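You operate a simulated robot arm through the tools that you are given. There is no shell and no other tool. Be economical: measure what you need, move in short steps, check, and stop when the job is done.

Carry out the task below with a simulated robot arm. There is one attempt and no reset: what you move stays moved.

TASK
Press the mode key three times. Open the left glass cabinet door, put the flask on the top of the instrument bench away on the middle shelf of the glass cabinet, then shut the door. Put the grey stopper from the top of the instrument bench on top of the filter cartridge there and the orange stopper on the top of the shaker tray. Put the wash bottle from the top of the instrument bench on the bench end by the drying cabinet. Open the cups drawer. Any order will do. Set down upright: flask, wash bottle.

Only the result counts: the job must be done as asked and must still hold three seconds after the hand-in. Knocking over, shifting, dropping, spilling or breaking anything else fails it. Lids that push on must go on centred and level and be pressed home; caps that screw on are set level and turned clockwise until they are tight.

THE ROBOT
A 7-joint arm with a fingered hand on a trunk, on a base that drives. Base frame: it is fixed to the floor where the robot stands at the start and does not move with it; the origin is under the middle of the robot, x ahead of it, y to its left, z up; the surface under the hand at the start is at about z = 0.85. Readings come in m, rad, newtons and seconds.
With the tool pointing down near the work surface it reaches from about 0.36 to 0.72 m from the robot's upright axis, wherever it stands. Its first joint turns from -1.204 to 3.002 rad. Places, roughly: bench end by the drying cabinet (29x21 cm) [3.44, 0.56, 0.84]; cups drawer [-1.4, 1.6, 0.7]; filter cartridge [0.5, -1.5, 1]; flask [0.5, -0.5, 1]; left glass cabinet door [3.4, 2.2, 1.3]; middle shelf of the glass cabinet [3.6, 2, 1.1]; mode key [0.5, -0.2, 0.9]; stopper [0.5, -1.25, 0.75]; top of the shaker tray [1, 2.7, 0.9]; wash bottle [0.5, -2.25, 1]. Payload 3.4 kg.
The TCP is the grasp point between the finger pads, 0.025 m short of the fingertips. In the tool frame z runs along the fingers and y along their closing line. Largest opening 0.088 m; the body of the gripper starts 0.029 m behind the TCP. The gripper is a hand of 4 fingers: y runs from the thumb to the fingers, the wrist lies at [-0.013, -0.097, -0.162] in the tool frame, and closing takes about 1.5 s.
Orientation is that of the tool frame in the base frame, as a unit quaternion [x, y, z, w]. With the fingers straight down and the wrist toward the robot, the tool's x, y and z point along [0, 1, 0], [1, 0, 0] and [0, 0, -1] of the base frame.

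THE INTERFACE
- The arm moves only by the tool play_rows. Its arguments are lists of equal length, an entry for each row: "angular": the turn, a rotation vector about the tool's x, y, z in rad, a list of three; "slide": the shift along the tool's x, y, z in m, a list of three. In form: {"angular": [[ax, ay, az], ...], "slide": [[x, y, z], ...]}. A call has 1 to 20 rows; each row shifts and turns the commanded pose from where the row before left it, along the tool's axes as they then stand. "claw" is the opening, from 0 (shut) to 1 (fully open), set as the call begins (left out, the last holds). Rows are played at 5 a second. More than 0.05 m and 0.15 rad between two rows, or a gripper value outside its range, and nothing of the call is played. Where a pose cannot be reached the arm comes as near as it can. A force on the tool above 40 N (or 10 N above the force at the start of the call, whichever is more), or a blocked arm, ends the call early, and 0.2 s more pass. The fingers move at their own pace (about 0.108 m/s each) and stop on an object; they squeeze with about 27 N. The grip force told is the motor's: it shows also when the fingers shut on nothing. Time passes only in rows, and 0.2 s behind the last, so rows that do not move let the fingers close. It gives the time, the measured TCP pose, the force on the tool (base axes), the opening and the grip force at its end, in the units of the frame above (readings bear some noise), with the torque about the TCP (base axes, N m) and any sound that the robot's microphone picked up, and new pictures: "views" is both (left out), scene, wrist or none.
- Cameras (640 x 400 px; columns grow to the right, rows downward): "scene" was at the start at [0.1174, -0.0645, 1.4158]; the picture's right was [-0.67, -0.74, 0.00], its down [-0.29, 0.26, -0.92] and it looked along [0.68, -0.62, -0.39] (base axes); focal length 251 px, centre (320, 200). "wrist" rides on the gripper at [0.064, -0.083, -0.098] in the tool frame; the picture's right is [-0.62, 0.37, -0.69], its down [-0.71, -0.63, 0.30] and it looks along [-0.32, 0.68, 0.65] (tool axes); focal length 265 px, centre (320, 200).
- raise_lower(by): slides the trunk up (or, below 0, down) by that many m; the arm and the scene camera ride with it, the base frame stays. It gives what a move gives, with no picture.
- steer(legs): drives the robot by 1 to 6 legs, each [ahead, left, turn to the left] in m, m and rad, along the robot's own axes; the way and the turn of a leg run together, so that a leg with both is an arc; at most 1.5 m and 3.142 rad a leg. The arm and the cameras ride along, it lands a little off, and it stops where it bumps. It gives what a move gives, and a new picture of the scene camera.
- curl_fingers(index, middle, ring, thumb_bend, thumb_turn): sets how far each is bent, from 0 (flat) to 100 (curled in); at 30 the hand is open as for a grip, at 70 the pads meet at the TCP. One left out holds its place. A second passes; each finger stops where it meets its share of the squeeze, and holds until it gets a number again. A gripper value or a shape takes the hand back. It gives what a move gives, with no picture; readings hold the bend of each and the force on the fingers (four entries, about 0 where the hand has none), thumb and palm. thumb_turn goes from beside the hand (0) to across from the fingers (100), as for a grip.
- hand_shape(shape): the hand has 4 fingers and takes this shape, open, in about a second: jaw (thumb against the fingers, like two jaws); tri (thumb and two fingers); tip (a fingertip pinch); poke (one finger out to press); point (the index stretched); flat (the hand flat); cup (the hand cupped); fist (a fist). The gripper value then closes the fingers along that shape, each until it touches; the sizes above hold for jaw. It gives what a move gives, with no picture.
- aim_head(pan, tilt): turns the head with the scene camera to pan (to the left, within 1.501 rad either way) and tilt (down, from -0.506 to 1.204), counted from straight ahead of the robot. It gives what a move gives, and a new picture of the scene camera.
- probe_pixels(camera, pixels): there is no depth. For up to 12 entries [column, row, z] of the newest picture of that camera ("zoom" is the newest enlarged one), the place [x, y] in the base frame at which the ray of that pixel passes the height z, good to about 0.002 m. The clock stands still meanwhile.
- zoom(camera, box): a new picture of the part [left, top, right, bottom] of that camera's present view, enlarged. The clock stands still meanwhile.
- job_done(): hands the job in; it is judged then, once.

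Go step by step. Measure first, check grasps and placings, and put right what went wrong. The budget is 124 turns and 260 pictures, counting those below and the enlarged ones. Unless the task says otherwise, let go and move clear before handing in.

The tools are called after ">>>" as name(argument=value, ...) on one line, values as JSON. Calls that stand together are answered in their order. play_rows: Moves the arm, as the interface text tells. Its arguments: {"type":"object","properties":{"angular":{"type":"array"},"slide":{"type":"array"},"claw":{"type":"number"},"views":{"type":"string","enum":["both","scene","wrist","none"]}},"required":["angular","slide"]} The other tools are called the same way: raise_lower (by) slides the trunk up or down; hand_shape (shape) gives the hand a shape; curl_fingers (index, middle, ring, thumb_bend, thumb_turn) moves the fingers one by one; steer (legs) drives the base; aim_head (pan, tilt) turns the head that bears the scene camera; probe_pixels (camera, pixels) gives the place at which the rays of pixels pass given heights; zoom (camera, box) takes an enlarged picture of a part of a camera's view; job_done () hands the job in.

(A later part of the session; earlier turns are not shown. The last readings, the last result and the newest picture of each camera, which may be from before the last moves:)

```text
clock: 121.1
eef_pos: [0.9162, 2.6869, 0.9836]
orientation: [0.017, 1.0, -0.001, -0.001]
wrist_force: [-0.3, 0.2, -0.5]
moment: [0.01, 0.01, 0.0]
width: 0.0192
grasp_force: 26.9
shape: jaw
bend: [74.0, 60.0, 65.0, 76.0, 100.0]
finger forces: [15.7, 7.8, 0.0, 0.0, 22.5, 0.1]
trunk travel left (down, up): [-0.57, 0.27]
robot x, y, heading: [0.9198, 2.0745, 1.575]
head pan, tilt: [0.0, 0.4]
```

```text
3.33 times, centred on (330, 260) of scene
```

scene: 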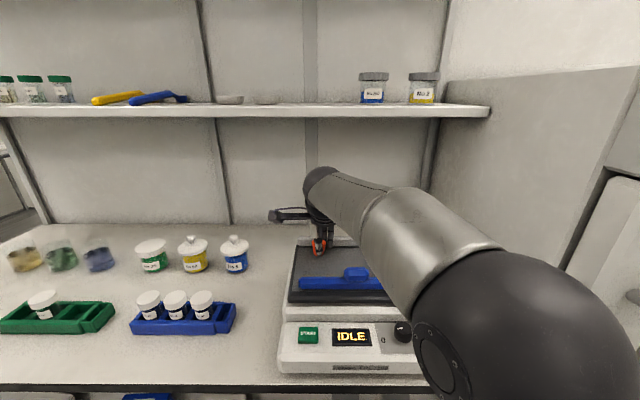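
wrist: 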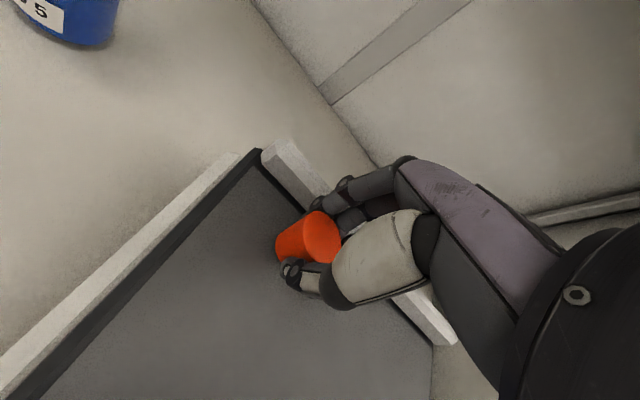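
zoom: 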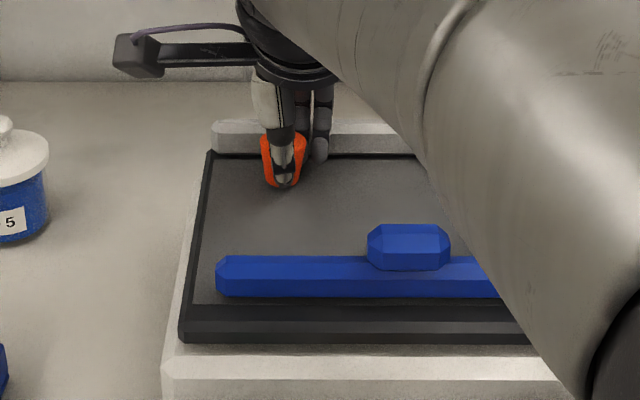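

There's slightly more room toward the bar; I shift 1 cm back and lower in small steps.

>>> play_rows(angular=[[0, 0, 0], [0, 0, 0], [0, 0, 0], [0, 0, 0], [0, 0, 0], [0, 0, 0]], slide=[[0, -0.01, 0], [0, 0, 0.01], [0, 0, 0.003], [0, 0, 0.002], [0, 0, 0.002], [0, 0, 0]], views="wrist")

>>> zoom(camera="scene", box=[290, 220, 350, 280])

```text
clock: 122.5
eef_pos: [0.9169, 2.6747, 0.9756]
orientation: [0.016, 1.0, 0.004, -0.002]
wrist_force: [-0.5, 1.4, 28.2]
moment: [0.2, -0.01, -0.03]
width: 0.022
grasp_force: 27.2
shape: jaw
bend: [74.0, 59.0, 65.0, 79.0, 100.0]
finger forces: [18.2, 9.6, 0.0, 0.1, 24.0, 0.1]
trunk travel left (down, up): [-0.57, 0.27]
robot x, y, heading: [0.9195, 2.0721, 1.57]
head pan, tilt: [0.0, 0.4]
```

wrist: 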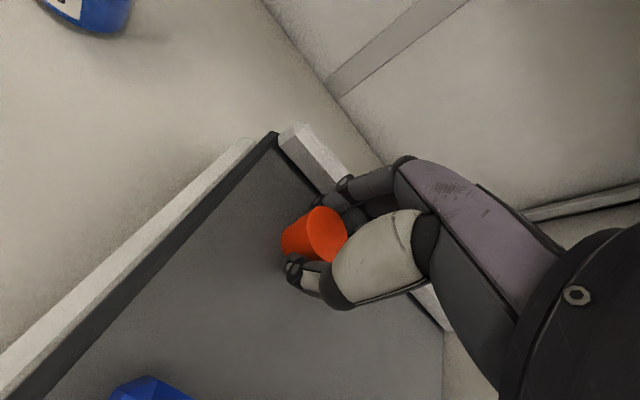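

```text
6.67 times, centred on (320, 250) of scene
```

zoom: 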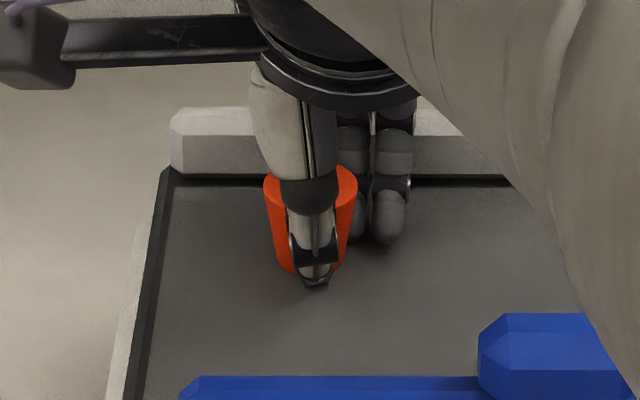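

In contact (28 N). I relieve by 7 mm of command and open the hand.

>>> play_rows(angular=[[0, 0, 0], [0, 0, 0], [0, 0, 0]], slide=[[0, 0, -0.004], [0, 0, -0.002], [0, 0, 0]], views="none")

>>> play_rows(angular=[[0, 0, 0], [0, 0, 0], [0, 0, 0]], slide=[[0, 0, 0], [0, 0, 0], [0, 0, 0]], claw=0.5, views="wrist")

>>> zoom(camera="scene", box=[290, 220, 350, 280])

```text
clock: 123.3
eef_pos: [0.9164, 2.6758, 0.9756]
orientation: [0.017, 1.0, -0.001, 0.0]
wrist_force: [-0.4, -0.9, 12.3]
moment: [0.13, -0.01, 0.0]
width: 0.0212
grasp_force: 27.3
shape: jaw
bend: [74.0, 60.0, 65.0, 79.0, 100.0]
finger forces: [17.6, 9.4, 0.1, 0.0, 24.5, 0.0]
trunk travel left (down, up): [-0.57, 0.27]
robot x, y, heading: [0.9213, 2.0732, 1.572]
head pan, tilt: [0.0, 0.4]
```

```text
clock: 124.1
eef_pos: [0.917, 2.6743, 0.9746]
orientation: [0.016, 1.0, -0.002, -0.001]
wrist_force: [-0.3, -3.0, 0.1]
moment: [0.05, 0.0, -0.03]
width: 0.0424
grasp_force: 0.1
shape: jaw
bend: [74.0, 46.0, 41.0, 70.0, 100.0]
finger forces: [0.4, 2.5, 0.0, 0.0, 0.0, 0.0]
trunk travel left (down, up): [-0.57, 0.27]
robot x, y, heading: [0.9206, 2.0712, 1.581]
head pan, tilt: [0.0, 0.4]
```

wrist: 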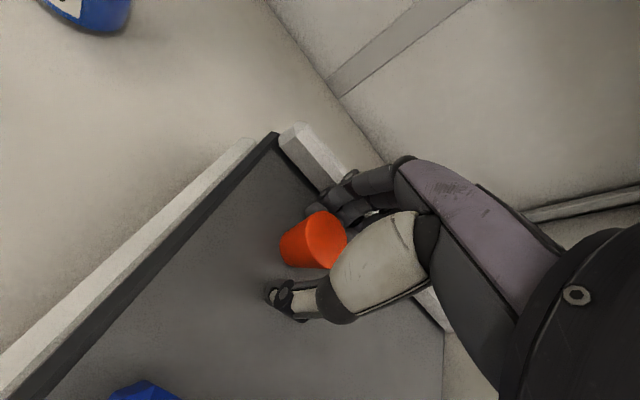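

```text
6.67 times, centred on (320, 250) of scene
```

zoom: 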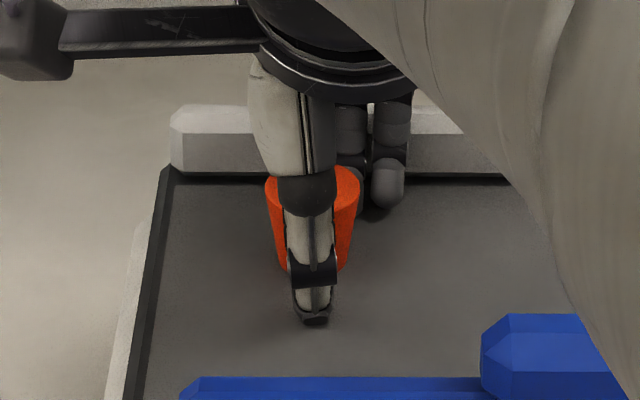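

Thumb is off; the index hasn't opened yet. I wait a bit for the fingers to finish opening.

>>> play_rows(angular=[[0, 0, 0], [0, 0, 0], [0, 0, 0], [0, 0, 0], [0, 0, 0]], slide=[[0, 0, 0], [0, 0, 0], [0, 0, 0], [0, 0, 0], [0, 0, 0]], claw=0.6, views="wrist")

>>> zoom(camera="wrist", box=[230, 130, 390, 330])

```text
clock: 125.3
eef_pos: [0.9172, 2.6755, 0.9756]
orientation: [0.016, 1.0, -0.001, -0.001]
wrist_force: [-0.4, -5.4, 0.6]
moment: [0.01, -0.02, -0.06]
width: 0.0501
grasp_force: 0.0
shape: jaw
bend: [29.0, 45.0, 37.0, 65.0, 100.0]
finger forces: [0.1, 5.3, 0.1, 0.0, 0.0, 0.0]
trunk travel left (down, up): [-0.57, 0.27]
robot x, y, heading: [0.9237, 2.0732, 1.577]
head pan, tilt: [0.0, 0.4]
```

wrist: 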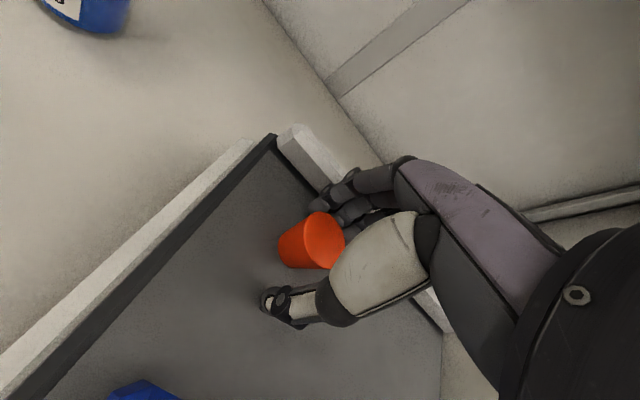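

```text
2.00 times, centred on (310, 230) of wrist
```

zoom: 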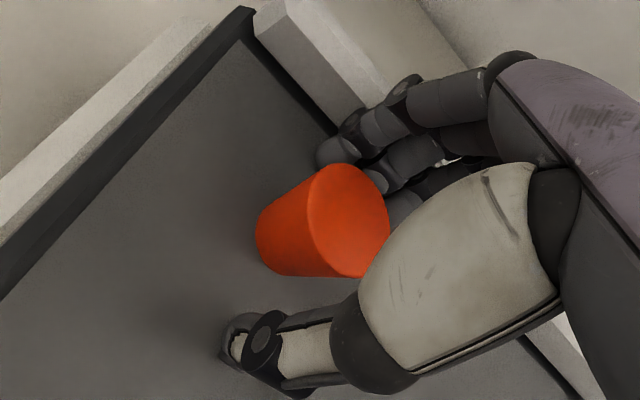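

The stopper stands upright. I lift slowly, watching for drag.

>>> play_rows(angular=[[0, 0, 0], [0, 0, 0], [0, 0, 0]], slide=[[0, 0, -0.006], [0, 0, -0.008], [0, 0, -0.01]], views="wrist")

>>> zoom(camera="scene", box=[290, 220, 350, 280])

```text
clock: 126.1
eef_pos: [0.9156, 2.6767, 0.9995]
orientation: [0.018, 1.0, -0.001, -0.001]
wrist_force: [0.0, -0.1, -0.8]
moment: [0.0, -0.01, -0.01]
width: 0.0521
grasp_force: 0.0
shape: jaw
bend: [29.0, 41.0, 37.0, 65.0, 100.0]
finger forces: [0.1, 0.0, 0.0, 0.0, 0.0, 0.1]
trunk travel left (down, up): [-0.57, 0.27]
robot x, y, heading: [0.9209, 2.0716, 1.572]
head pan, tilt: [0.0, 0.4]
```

wrist: 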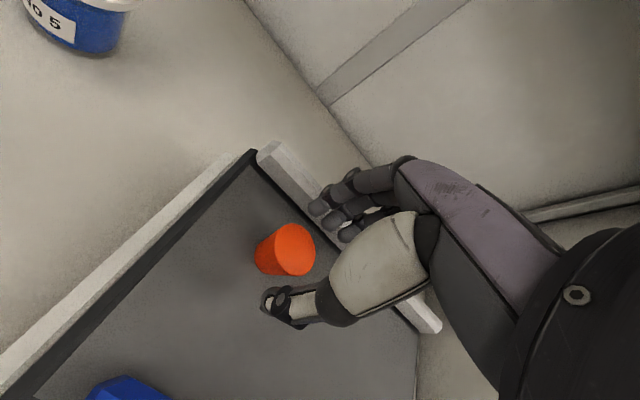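

```text
6.67 times, centred on (320, 250) of scene
```

zoom: 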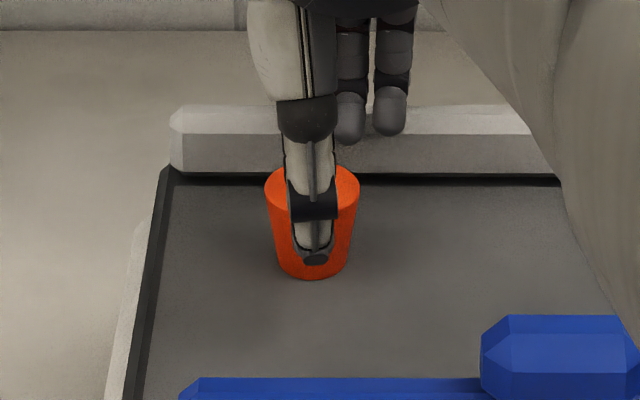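

Orange stopper is placed. I lift and retract, then back off, turn right to face +x and drive toward the glass cabinet.

>>> play_rows(angular=[[0, 0, 0], [0, 0, 0], [0, 0, 0], [0, 0, 0], [0, 0, 0], [0, 0, 0]], slide=[[0, 0, -0.04], [0, 0, -0.04], [0, -0.03, -0.03], [0, -0.045, 0], [0, -0.045, 0], [0, -0.045, 0]], views="none")

>>> steer(legs=[[-0.15, 0, 0], [0, 0, -1.572], [1.2, 0, 0]])

>>> aim_head(pan=0.0, tilt=0.2)

```text
clock: 127.5
eef_pos: [0.912, 2.5097, 1.1104]
orientation: [0.018, 1.0, 0.001, -0.001]
wrist_force: [-0.5, 0.1, 0.6]
moment: [0.05, -0.01, -0.02]
width: 0.0524
grasp_force: 0.0
shape: jaw
bend: [29.0, 41.0, 37.0, 65.0, 100.0]
finger forces: [0.0, 0.0, 0.0, 0.0, 0.0, 0.1]
trunk travel left (down, up): [-0.57, 0.27]
robot x, y, heading: [0.9245, 2.0739, 1.575]
head pan, tilt: [0.0, 0.4]
```

```text
clock: 138.3
eef_pos: [2.5497, 1.9524, 1.1099]
orientation: [0.715, 0.699, 0.0, -0.002]
wrist_force: [-0.1, 0.5, -1.1]
moment: [0.02, 0.03, -0.01]
width: 0.0525
grasp_force: 0.0
shape: jaw
bend: [29.0, 41.0, 37.0, 65.0, 100.0]
finger forces: [0.1, 0.0, 0.0, 0.1, 0.0, 0.0]
trunk travel left (down, up): [-0.57, 0.27]
robot x, y, heading: [2.1102, 1.9394, 0.012]
head pan, tilt: [0.0, 0.4]
```

scene: 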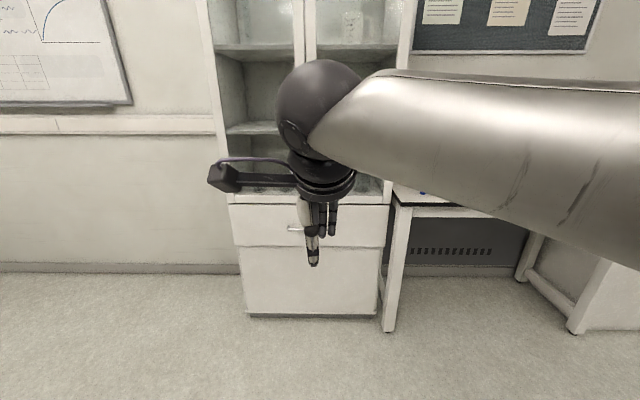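

```text
clock: 139.1
eef_pos: [2.5506, 1.9527, 1.11]
orientation: [0.717, 0.697, 0.0, -0.001]
wrist_force: [-0.3, 0.2, 0.4]
moment: [-0.01, -0.02, 0.03]
width: 0.0525
grasp_force: 0.1
shape: jaw
bend: [29.0, 41.0, 37.0, 65.0, 100.0]
finger forces: [0.0, 0.1, 0.0, 0.1, 0.1, 0.0]
trunk travel left (down, up): [-0.57, 0.27]
robot x, y, heading: [2.1114, 1.9378, 0.014]
head pan, tilt: [0.0, 0.201]
```

scene: 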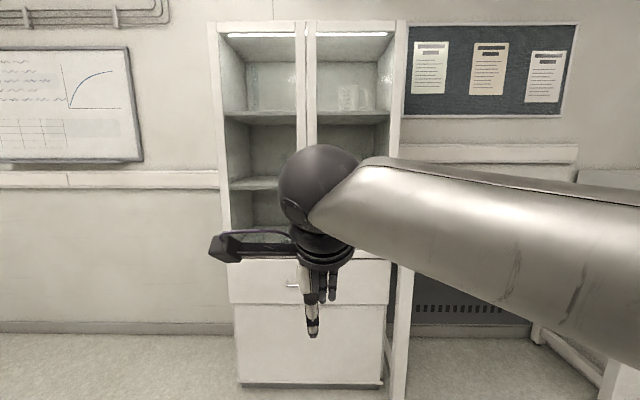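

The hand hides the door handle region. I swing the hand to the right to see the cabinet doors.

>>> play_rows(angular=[[0, 0, 0], [0, 0, 0], [0, 0, 0], [0, 0, 0], [0, 0, 0], [0, 0, 0]], slide=[[-0.04, 0, 0.02], [-0.04, 0, 0.02], [-0.045, 0, 0.02], [-0.045, 0, 0], [-0.045, 0, 0], [-0.045, 0, 0]], views="scene")

>>> zoom(camera="scene", box=[200, 20, 420, 280])

```text
clock: 140.5
eef_pos: [2.5416, 1.691, 1.0484]
orientation: [0.715, 0.699, 0.001, -0.001]
wrist_force: [0.2, -0.9, 0.2]
moment: [-0.01, 0.01, -0.02]
width: 0.0528
grasp_force: 0.0
shape: jaw
bend: [29.0, 41.0, 37.0, 65.0, 100.0]
finger forces: [0.0, 0.1, 0.1, 0.0, 0.0, 0.0]
trunk travel left (down, up): [-0.57, 0.27]
robot x, y, heading: [2.1076, 1.9385, 0.013]
head pan, tilt: [0.0, 0.201]
```

scene: 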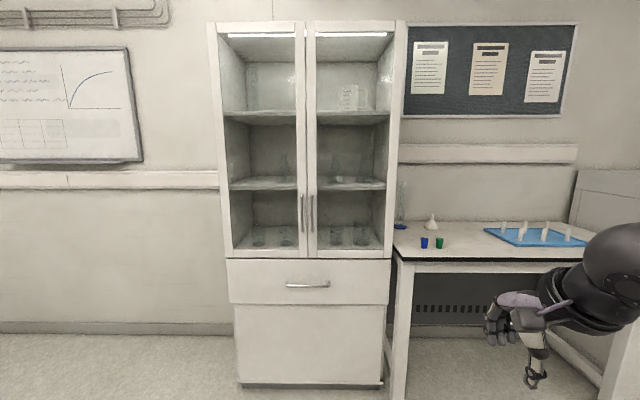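

```text
1.54 times, centred on (310, 150) of scene
```

zoom: 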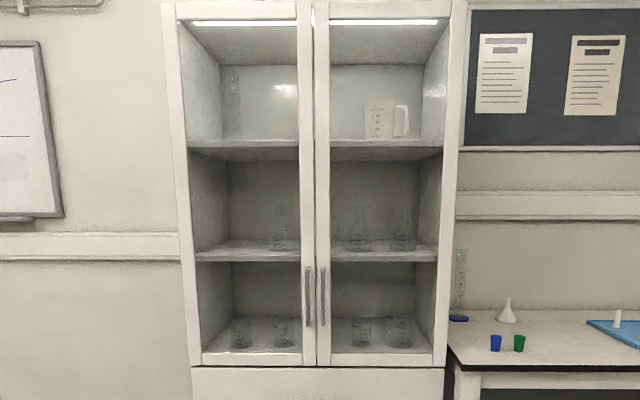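

The doors' vertical handles are at (302,213) left and (311,213) right. I probe the base for the front plane and shelf features.

>>> probe_pixels(camera="scene", pixels=[[243, 388, 0], [382, 388, 0], [302, 198, 1.1], [302, 198, 1.05], [302, 230, 1.0], [302, 230, 0.95], [302, 213, 1.05], [307, 258, 0.9], [307, 258, 0.85]])

>>> zoom(camera="scene", box=[270, 170, 340, 270])

>>> zoom(camera="scene", box=[215, 100, 315, 200])

```text
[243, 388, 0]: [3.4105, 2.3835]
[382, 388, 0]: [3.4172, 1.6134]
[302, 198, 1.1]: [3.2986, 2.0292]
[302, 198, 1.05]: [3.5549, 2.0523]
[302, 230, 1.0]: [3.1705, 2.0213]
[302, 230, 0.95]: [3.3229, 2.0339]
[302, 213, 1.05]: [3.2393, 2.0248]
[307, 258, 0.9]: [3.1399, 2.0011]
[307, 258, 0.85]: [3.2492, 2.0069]
```

```text
4.00 times, centred on (305, 220) of scene
```

zoom: 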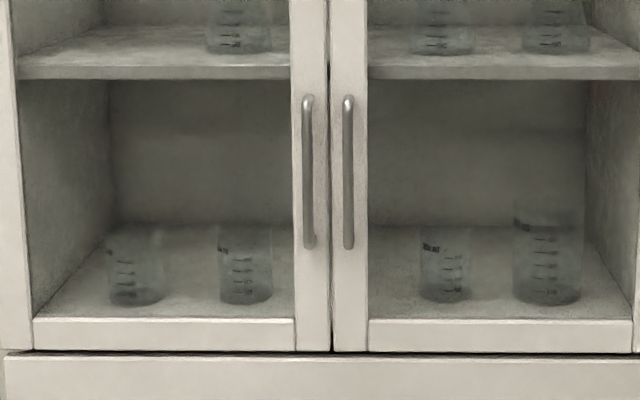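

```text
4.00 times, centred on (265, 150) of scene
```

zoom: 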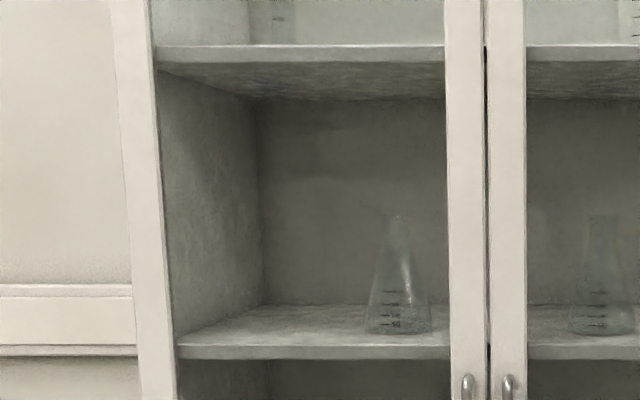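

Left handle bar: y≈2.03, z≈0.95–1.09, x≈3.34; hinge on the left (y≈2.40). I'll bring the hand horizontal (fingers forward): first roll sideways, as before.

>>> play_rows(angular=[[0, -0.143, 0], [0, -0.143, 0], [0, -0.143, 0], [0, -0.143, 0], [0, -0.143, 0], [0, -0.143, 0], [0, -0.143, 0], [0, -0.143, 0], [0, -0.143, 0], [0, -0.143, 0], [0, -0.143, 0]], slide=[[0, 0.01, 0], [0, 0.01, 0], [0, 0.01, 0], [0, 0.01, 0], [0, 0.01, 0], [0, 0.01, 0], [0, 0.01, 0], [0, 0.01, 0], [0, 0.01, 0], [0, 0.01, 0], [0, 0.01, 0]], claw=1, views="none")

>>> play_rows(angular=[[-0.143, 0, 0], [-0.143, 0, 0], [-0.143, 0, 0], [-0.143, 0, 0], [-0.143, 0, 0], [-0.143, 0, 0], [-0.143, 0, 0], [-0.143, 0, 0], [-0.143, 0, 0], [-0.143, 0, 0], [-0.143, 0, 0]], slide=[[0, 0, 0], [0, 0, 0], [0, 0, 0], [0, 0, 0], [0, 0, 0], [0, 0, 0], [0, 0, 0], [0, 0, 0], [0, 0, 0], [0, 0, 0], [0, 0, 0]], views="both")

```text
clock: 142.9
eef_pos: [2.6527, 1.6908, 1.0473]
orientation: [-0.504, -0.495, 0.505, -0.495]
wrist_force: [0.5, 0.2, 0.9]
moment: [0.02, 0.0, -0.01]
width: 0.0877
grasp_force: 0.0
shape: jaw
bend: [30.0, 30.0, 30.0, 30.0, 98.0]
finger forces: [0.0, 0.0, 0.0, 0.0, 0.0, 0.1]
trunk travel left (down, up): [-0.57, 0.27]
robot x, y, heading: [2.1099, 1.9401, 0.018]
head pan, tilt: [0.0, 0.201]
```

```text
clock: 145.3
eef_pos: [2.6795, 1.6933, 1.0311]
orientation: [0.008, 0.708, -0.007, 0.706]
wrist_force: [0.6, -0.5, -0.5]
moment: [0.01, -0.02, -0.01]
width: 0.0877
grasp_force: 0.2
shape: jaw
bend: [30.0, 30.0, 30.0, 30.0, 98.0]
finger forces: [0.0, 0.1, 0.0, 0.0, 0.1, 0.1]
out of reach, approached as far as the arm can: row 4, 5
trunk travel left (down, up): [-0.57, 0.27]
robot x, y, heading: [2.1122, 1.9404, 0.014]
head pan, tilt: [0.0, 0.201]
```

scene: 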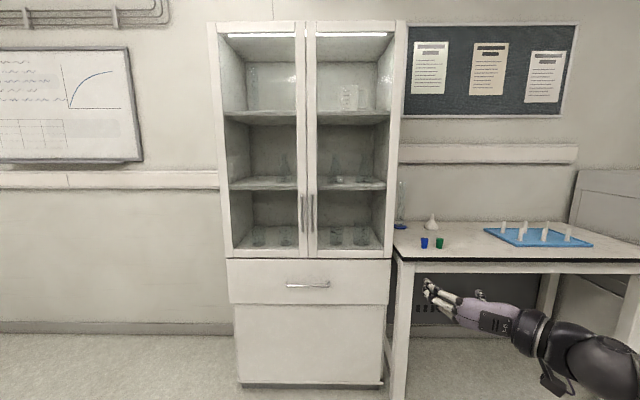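
wrist: 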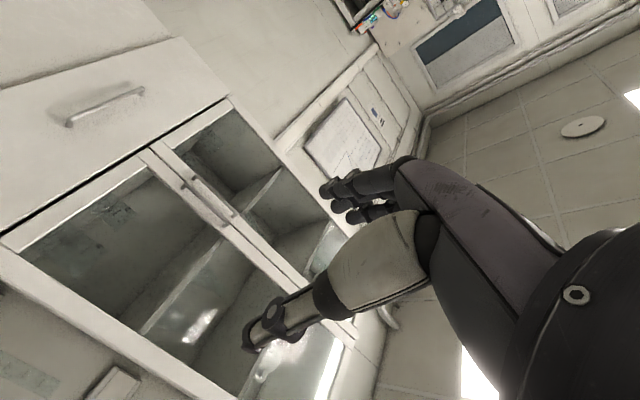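

The hand is horizontal with fingers forward. I drive so that the fingers come in front of the left handle, then measure it.

>>> steer(legs=[[0.42, 0.33, -0.014]])

>>> play_rows(angular=[[0, 0, 0]], slide=[[0, 0, 0]], views="wrist")

>>> aim_head(pan=-0.25, tilt=0.35)

```text
clock: 148.4
eef_pos: [3.0935, 2.0211, 1.0312]
orientation: [0.013, 0.707, -0.013, 0.707]
wrist_force: [0.3, -0.2, -0.8]
moment: [0.01, 0.0, 0.01]
width: 0.0877
grasp_force: 0.2
shape: jaw
bend: [30.0, 30.0, 30.0, 30.0, 98.0]
finger forces: [0.1, 0.0, 0.0, 0.0, 0.0, 0.0]
trunk travel left (down, up): [-0.57, 0.27]
robot x, y, heading: [2.5265, 2.2737, 0.003]
head pan, tilt: [0.0, 0.201]
```

scene: 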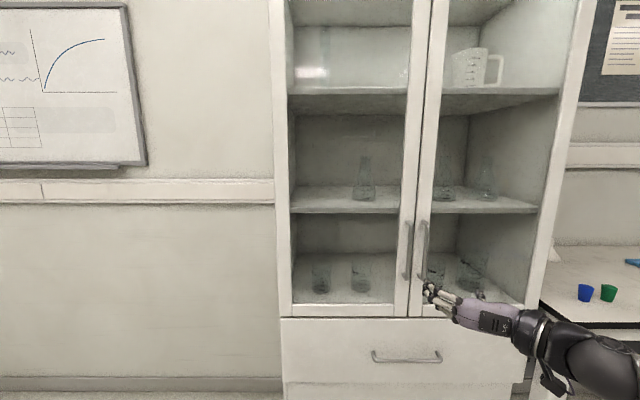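

```text
clock: 148.8
eef_pos: [3.0925, 2.022, 1.0323]
orientation: [0.012, 0.708, -0.013, 0.706]
wrist_force: [0.6, 0.4, 1.3]
moment: [-0.01, -0.01, -0.01]
width: 0.0877
grasp_force: 0.1
shape: jaw
bend: [30.0, 30.0, 30.0, 30.0, 98.0]
finger forces: [0.0, 0.0, 0.0, 0.0, 0.0, 0.0]
trunk travel left (down, up): [-0.57, 0.27]
robot x, y, heading: [2.5255, 2.2759, 0.002]
head pan, tilt: [0.0, 0.201]
```

wrist: 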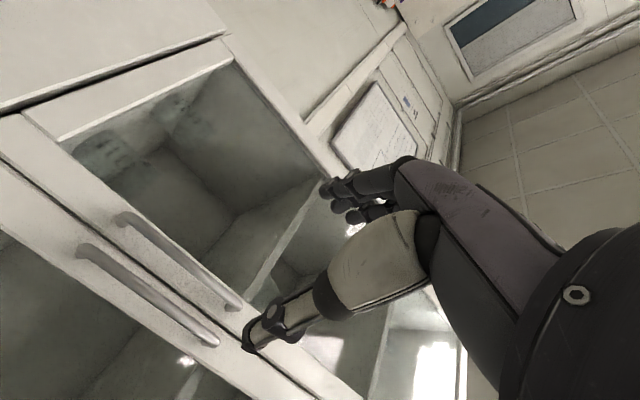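

```text
clock: 149.6
eef_pos: [3.0935, 2.022, 1.0321]
orientation: [0.013, 0.708, -0.012, 0.706]
wrist_force: [0.8, 0.8, 0.5]
moment: [0.01, -0.01, 0.01]
width: 0.0878
grasp_force: 0.0
shape: jaw
bend: [30.0, 30.0, 30.0, 30.0, 98.0]
finger forces: [0.0, 0.0, 0.0, 0.1, 0.0, 0.0]
trunk travel left (down, up): [-0.57, 0.27]
robot x, y, heading: [2.5258, 2.2752, 0.001]
head pan, tilt: [-0.25, 0.351]
```

scene: 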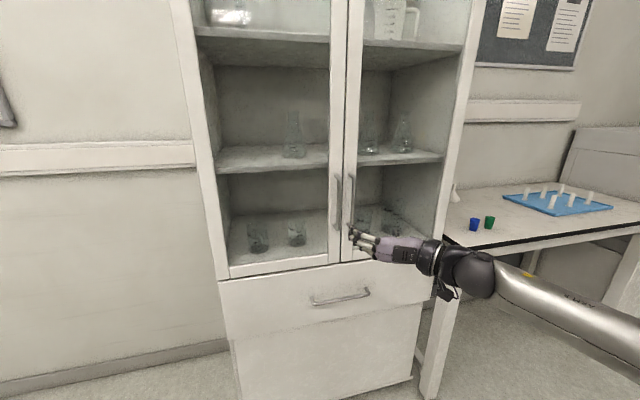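

In the wrist view the upper bar (118,215)–(238,305) is the left door's handle. I zoom the scene to find its ends and triangulate.

>>> zoom(camera="scene", box=[310, 160, 390, 260])

>>> zoom(camera="wrist", box=[60, 180, 300, 360])

```text
4.00 times, centred on (350, 210) of scene
```

zoom: 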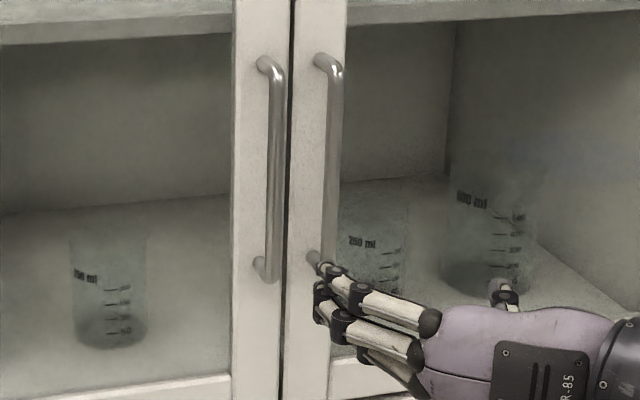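

```text
2.22 times, centred on (180, 270) of wrist
```

zoom: 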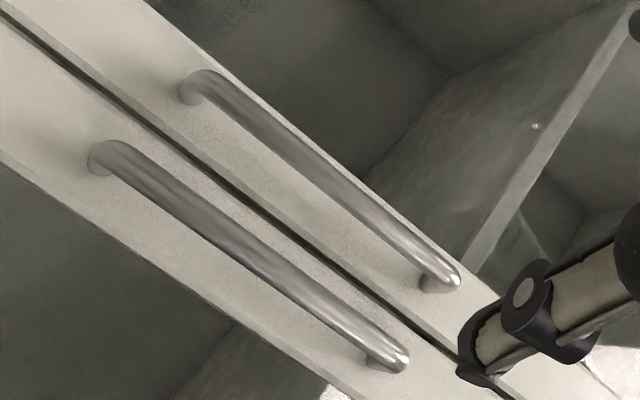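

>>> probe_pixels(camera="scene", pixels=[[339.2, 178, 1.06], [339.2, 178, 1.08], [339.2, 178, 1.1], [337.5, 229.5, 0.92], [337.5, 229.5, 0.94], [337.5, 229.5, 0.96]])

>>> probe_pixels(camera="wrist", pixels=[[238.6, 306, 1.06], [238.6, 306, 1.08], [238.6, 306, 1.1], [131.4, 213.7, 0.92], [131.4, 213.7, 0.94], [131.4, 213.7, 0.96]])

```text
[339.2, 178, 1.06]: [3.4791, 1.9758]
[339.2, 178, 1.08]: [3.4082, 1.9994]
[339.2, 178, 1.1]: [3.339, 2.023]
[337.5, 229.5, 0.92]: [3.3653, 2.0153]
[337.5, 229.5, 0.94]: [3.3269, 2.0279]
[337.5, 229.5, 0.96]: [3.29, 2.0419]
```

```text
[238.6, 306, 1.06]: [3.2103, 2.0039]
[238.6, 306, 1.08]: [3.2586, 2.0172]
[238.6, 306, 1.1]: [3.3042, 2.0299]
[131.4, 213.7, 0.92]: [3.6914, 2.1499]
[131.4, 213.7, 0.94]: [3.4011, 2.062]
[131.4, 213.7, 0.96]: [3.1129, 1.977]
```

The left bar is at (3.317, 2.032), z 0.946–1.106; right bar ≈4.7 cm to its right. I narrow the hand so the thumb fits between, align in y, and drive closer.

>>> play_rows(angular=[[0, 0, 0], [0, 0, 0], [0, 0, 0], [0, 0, 0]], slide=[[0, 0.01, 0], [0, 0, 0], [0, 0, 0], [0, 0, 0]], claw=0.45, views="none")

>>> steer(legs=[[0.14, 0, 0]])

>>> zoom(camera="scene", box=[310, 140, 410, 260])

>>> zoom(camera="wrist", box=[120, 120, 400, 360])

```text
clock: 150.6
eef_pos: [3.0926, 2.0317, 1.0324]
orientation: [0.013, 0.708, -0.013, 0.706]
wrist_force: [-0.3, -0.2, 0.1]
moment: [-0.01, -0.02, 0.0]
width: 0.0402
grasp_force: 0.0
shape: jaw
bend: [74.0, 46.0, 43.0, 71.0, 100.0]
finger forces: [0.0, 0.0, 0.0, 0.0, 0.0, 0.0]
trunk travel left (down, up): [-0.57, 0.27]
robot x, y, heading: [2.5274, 2.276, -0.0]
head pan, tilt: [-0.25, 0.351]
```

```text
clock: 151.9
eef_pos: [3.2346, 2.0327, 1.0323]
orientation: [0.012, 0.708, -0.012, 0.706]
wrist_force: [0.3, 0.4, -0.4]
moment: [0.0, 0.04, 0.0]
width: 0.04
grasp_force: 0.0
shape: jaw
bend: [74.0, 46.0, 43.0, 71.0, 100.0]
finger forces: [0.0, 0.0, 0.0, 0.0, 0.1, 0.0]
trunk travel left (down, up): [-0.57, 0.27]
robot x, y, heading: [2.6675, 2.2746, 0.003]
head pan, tilt: [-0.25, 0.351]
```

scene: 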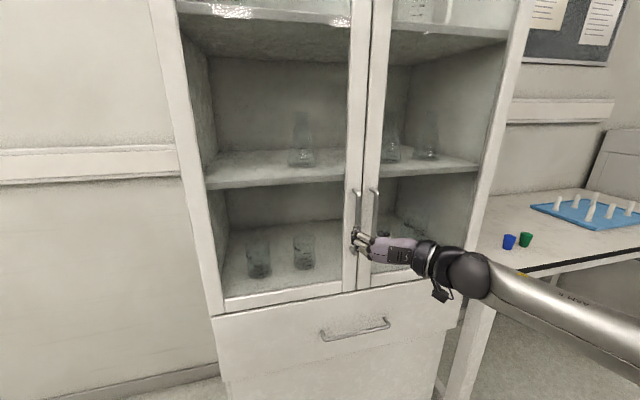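

```text
3.33 times, centred on (360, 200) of scene
```

zoom: 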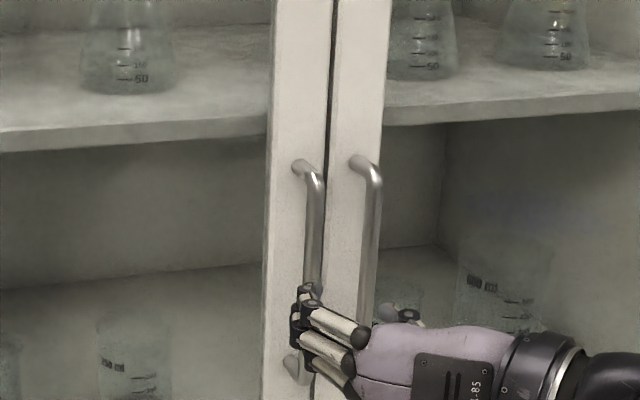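

```text
1.67 times, centred on (260, 240) of wrist
```

zoom: 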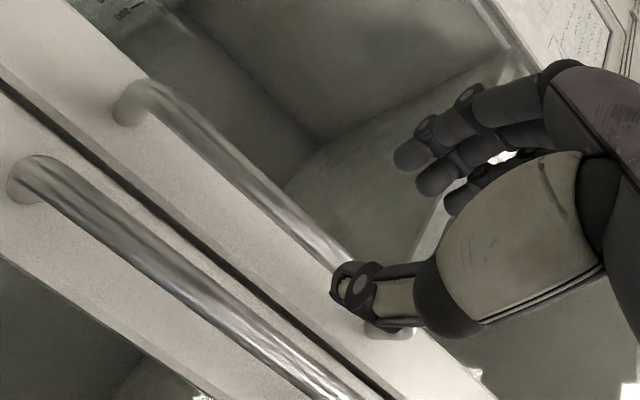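

The bar lines up between thumb and fingers. Advance 6.5 cm carefully.

>>> play_rows(angular=[[0, 0, 0], [0, 0, 0], [0, 0, 0]], slide=[[0, 0, 0.03], [0, 0, 0.02], [0, 0, 0.015]], views="wrist")

>>> zoom(camera="scene", box=[310, 140, 410, 260])

```text
clock: 152.7
eef_pos: [3.2983, 2.0312, 1.0323]
orientation: [0.012, 0.707, -0.012, 0.707]
wrist_force: [-0.2, 0.3, 0.0]
moment: [-0.01, -0.02, 0.02]
width: 0.0391
grasp_force: 0.0
shape: jaw
bend: [74.0, 46.0, 43.0, 72.0, 100.0]
finger forces: [0.0, 0.1, 0.0, 0.0, 1.0, 0.0]
trunk travel left (down, up): [-0.57, 0.27]
robot x, y, heading: [2.6702, 2.2739, 0.006]
head pan, tilt: [-0.25, 0.351]
```

wrist: 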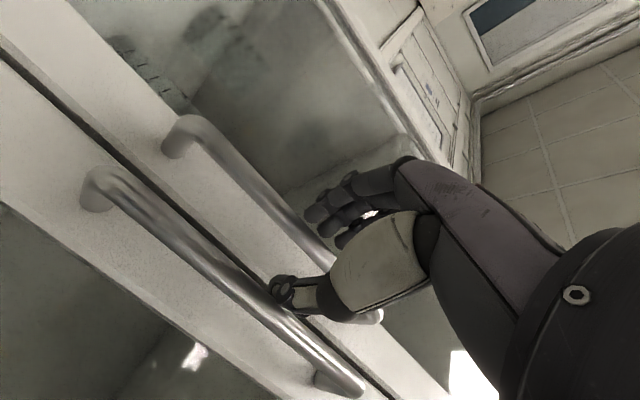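

```text
3.33 times, centred on (360, 200) of scene
```

zoom: 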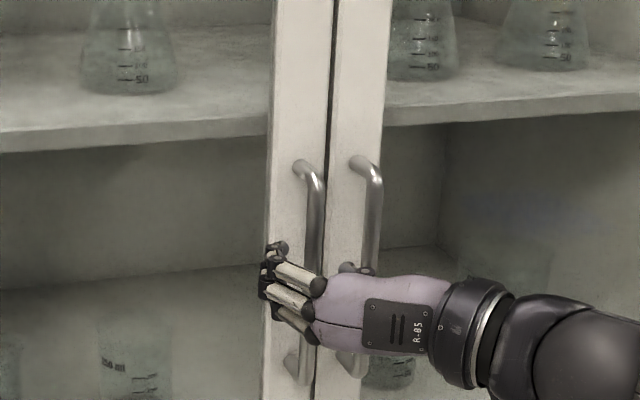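

The fingers straddle the left bar with the thumb between the bars. Closing the grip.

>>> play_rows(angular=[[0, 0, 0], [0, 0, 0], [0, 0, 0], [0, 0, 0], [0, 0, 0], [0, 0, 0], [0, 0, 0]], slide=[[0, 0, 0], [0, 0, 0], [0, 0, 0], [0, 0, 0], [0, 0, 0], [0, 0, 0], [0, 0, 0]], claw=0, views="wrist")

>>> zoom(camera="wrist", box=[200, 140, 420, 360])

```text
clock: 154.3
eef_pos: [3.2984, 2.0326, 1.033]
orientation: [0.011, 0.708, -0.012, 0.706]
wrist_force: [2.2, 12.4, 0.6]
moment: [-0.08, 0.0, 0.14]
width: 0.0093
grasp_force: 26.2
shape: jaw
bend: [70.0, 70.0, 63.0, 80.0, 100.0]
finger forces: [15.9, 6.8, 3.2, 0.0, 17.3, 0.1]
trunk travel left (down, up): [-0.57, 0.27]
robot x, y, heading: [2.6706, 2.2739, 0.003]
head pan, tilt: [-0.25, 0.351]
```

wrist: 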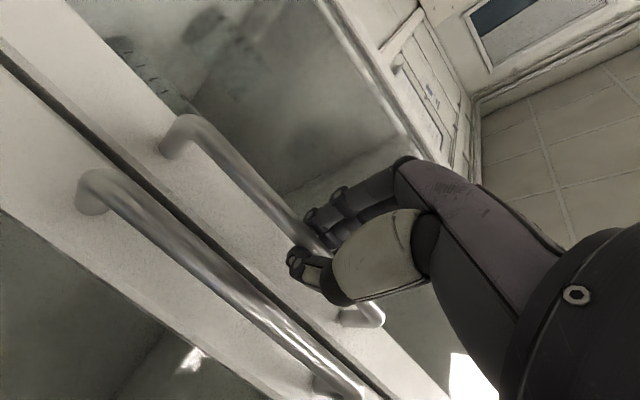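

```text
1.82 times, centred on (310, 250) of wrist
```

zoom: 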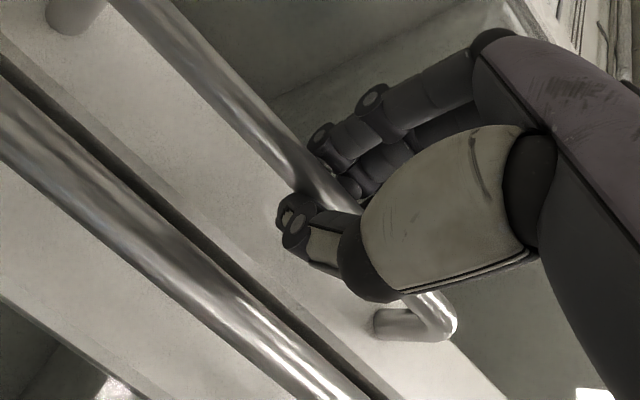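

The bar is gripped. I pull along the door's arc, about 15°, turning the hand with it.

>>> play_rows(angular=[[0.065, 0, 0], [0.065, 0, 0], [0.065, 0, 0], [0.065, 0, 0]], slide=[[0, 0.002, -0.024], [0, 0.003, -0.024], [0, 0.003, -0.024], [0, 0.003, -0.024]], views="scene")

```text
clock: 155.3
eef_pos: [3.2053, 2.0573, 1.0322]
orientation: [0.102, 0.7, -0.105, 0.699]
wrist_force: [6.2, 14.4, 1.8]
moment: [-0.06, 0.04, 0.17]
width: 0.0086
grasp_force: 26.9
shape: jaw
bend: [69.0, 70.0, 63.0, 80.0, 100.0]
finger forces: [17.7, 7.1, 2.9, 0.0, 15.3, 0.0]
trunk travel left (down, up): [-0.57, 0.27]
robot x, y, heading: [2.6656, 2.2757, 0.006]
head pan, tilt: [-0.25, 0.351]
```

scene: 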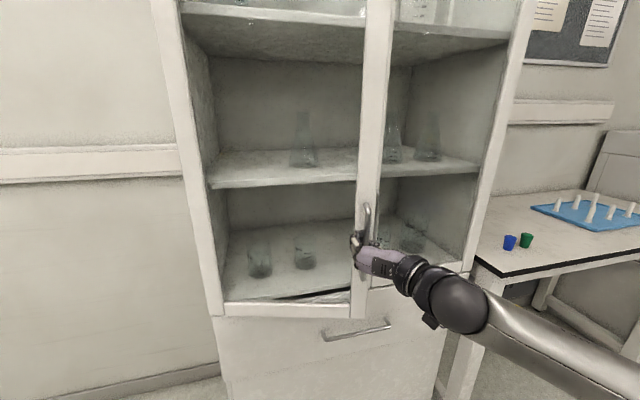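

The door follows. I continue by driving the base back-left along the arc while rotating the hand about the bar.

>>> steer(legs=[[-0.085, 0.048, 0]])

>>> play_rows(angular=[[0.065, 0, 0], [0.065, 0, 0], [0.065, 0, 0], [0.065, 0, 0]], slide=[[0, 0, 0], [0, 0, 0], [0, 0, 0], [0, 0, 0]], views="none")

>>> steer(legs=[[-0.069, 0.068, 0]])

```text
clock: 156.4
eef_pos: [3.1209, 2.1053, 1.0322]
orientation: [0.102, 0.7, -0.105, 0.699]
wrist_force: [8.6, 11.9, 1.4]
moment: [-0.02, -0.01, 0.12]
width: 0.0087
grasp_force: 27.3
shape: jaw
bend: [69.0, 70.0, 63.0, 81.0, 100.0]
finger forces: [19.0, 6.8, 2.8, 0.0, 13.8, 0.0]
trunk travel left (down, up): [-0.57, 0.27]
robot x, y, heading: [2.5807, 2.3217, 0.001]
head pan, tilt: [-0.25, 0.351]
```

scene: 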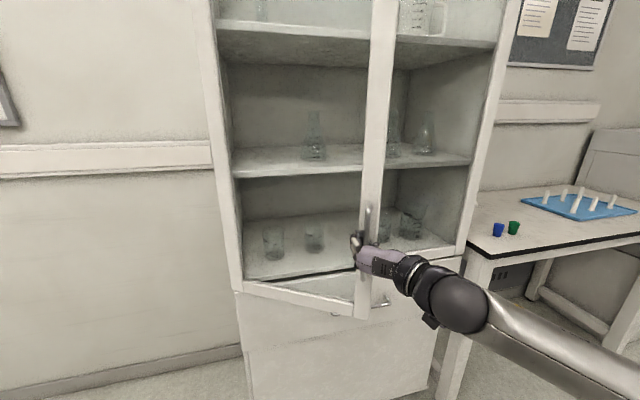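

```text
clock: 157.4
eef_pos: [3.122, 2.1067, 1.0325]
orientation: [0.191, 0.681, -0.194, 0.68]
wrist_force: [10.6, 15.0, 4.7]
moment: [0.01, 0.0, 0.27]
width: 0.0079
grasp_force: 27.1
shape: jaw
bend: [69.0, 70.0, 64.0, 81.0, 100.0]
finger forces: [19.1, 5.8, 2.7, 0.0, 13.2, 0.0]
trunk travel left (down, up): [-0.57, 0.27]
robot x, y, heading: [2.5821, 2.3237, 0.002]
head pan, tilt: [-0.25, 0.351]
```

```text
clock: 158.6
eef_pos: [3.0528, 2.1742, 1.0322]
orientation: [0.191, 0.681, -0.195, 0.68]
wrist_force: [16.2, 12.3, 5.9]
moment: [0.05, -0.03, 0.11]
width: 0.0076
grasp_force: 26.7
shape: jaw
bend: [69.0, 70.0, 65.0, 82.0, 100.0]
finger forces: [22.0, 7.9, 3.4, 0.0, 11.9, 0.0]
trunk travel left (down, up): [-0.57, 0.27]
robot x, y, heading: [2.5157, 2.3885, 0.003]
head pan, tilt: [-0.25, 0.351]
```

scene: 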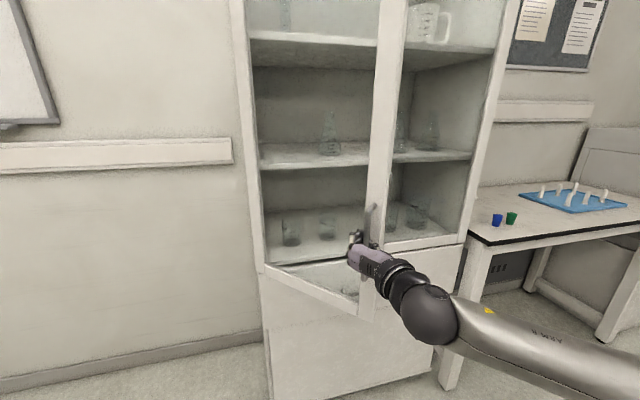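

Door is about 45° open. The fridge limits base travel left, so I continue the arc with the arm.

>>> play_rows(angular=[[0.04, 0, 0], [0.04, 0, 0], [0.04, 0, 0], [0.04, 0, 0]], slide=[[0, 0.012, -0.021], [0, 0.012, -0.021], [0, 0.012, -0.021], [0, 0.012, -0.021]], views="none")

>>> steer(legs=[[-0.026, 0.05, 0]])

```text
clock: 159.6
eef_pos: [3.0103, 2.2597, 1.0313]
orientation: [0.247, 0.663, -0.248, 0.662]
wrist_force: [3.7, 1.9, 2.3]
moment: [0.03, 0.03, 0.03]
width: 0.0081
grasp_force: 26.7
shape: jaw
bend: [70.0, 70.0, 70.0, 82.0, 100.0]
finger forces: [9.1, 4.0, 1.9, 0.0, 16.9, 0.0]
trunk travel left (down, up): [-0.57, 0.27]
robot x, y, heading: [2.5139, 2.3942, 0.002]
head pan, tilt: [-0.25, 0.351]
```

```text
clock: 160.5
eef_pos: [2.9892, 2.3116, 1.0312]
orientation: [0.244, 0.664, -0.249, 0.662]
wrist_force: [28.2, 7.8, 10.3]
moment: [0.06, -0.05, 0.08]
width: 0.0074
grasp_force: 27.1
shape: jaw
bend: [69.0, 70.0, 69.0, 82.0, 100.0]
finger forces: [23.6, 8.2, 5.3, 0.0, 12.7, 0.0]
trunk travel left (down, up): [-0.57, 0.27]
robot x, y, heading: [2.4847, 2.4431, 0.009]
head pan, tilt: [-0.25, 0.351]
```

scene: 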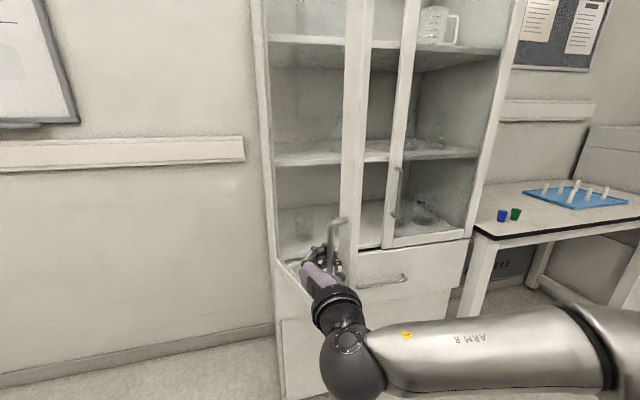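

The door is ~65° open with a forward pull of 28 N, so I now move mostly sideways to the left.

>>> play_rows(angular=[[0.03, 0, 0], [0.03, 0, 0], [0.03, 0, 0], [0.03, 0, 0]], slide=[[0, 0.016, -0.009], [0, 0.016, -0.01], [0, 0.016, -0.01], [0, 0.016, -0.01]], views="scene")

```text
clock: 161.5
eef_pos: [3.0002, 2.3837, 1.0332]
orientation: [0.287, 0.645, -0.286, 0.647]
wrist_force: [0.8, 0.4, -0.5]
moment: [-0.03, 0.01, -0.01]
width: 0.0072
grasp_force: 26.9
shape: jaw
bend: [70.0, 71.0, 70.0, 83.0, 100.0]
finger forces: [0.0, 0.0, 0.1, 0.0, 0.1, 0.1]
trunk travel left (down, up): [-0.57, 0.27]
robot x, y, heading: [2.4899, 2.4412, 0.004]
head pan, tilt: [-0.25, 0.351]
```

scene: 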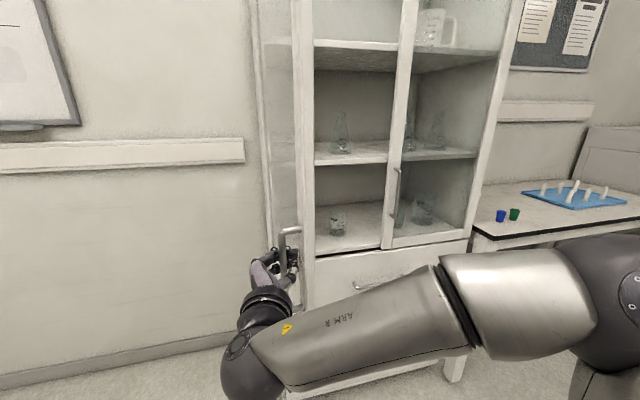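

The door is nearly 90° open. I open the hand and retract from the handle.

>>> play_rows(angular=[[0, 0, 0], [0, 0, 0], [0, 0, 0], [0, 0, 0], [0, 0, 0], [0, 0, 0], [0, 0, 0]], slide=[[0, 0, 0], [0, 0, 0], [0, 0, 0], [0, 0, 0], [0, 0, -0.015], [0, 0, -0.02], [0, 0, -0.02]], claw=0.5, views="both")

```text
clock: 163.1
eef_pos: [2.9627, 2.4223, 1.0317]
orientation: [0.287, 0.646, -0.285, 0.648]
wrist_force: [-0.3, -0.1, 0.5]
moment: [0.01, -0.02, 0.01]
width: 0.044
grasp_force: 0.2
shape: jaw
bend: [74.0, 45.0, 41.0, 69.0, 100.0]
finger forces: [0.0, 0.1, 0.0, 0.1, 0.0, 0.0]
trunk travel left (down, up): [-0.57, 0.27]
robot x, y, heading: [2.4887, 2.4425, 0.004]
head pan, tilt: [-0.25, 0.351]
```

scene: 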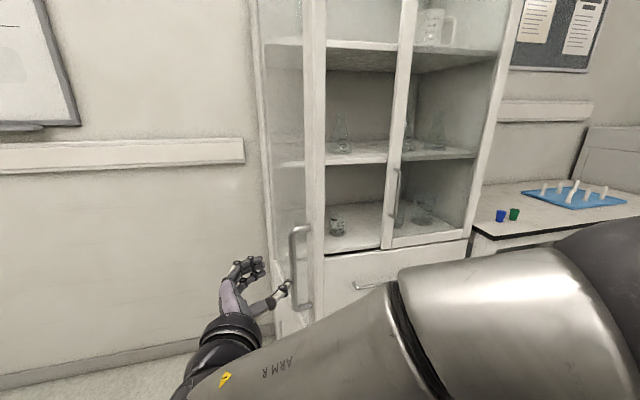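
wrist: 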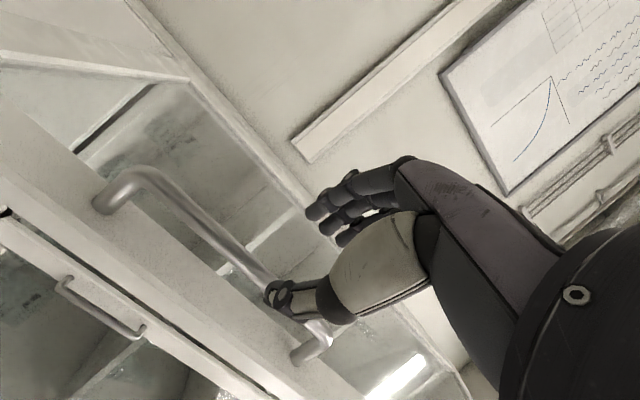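

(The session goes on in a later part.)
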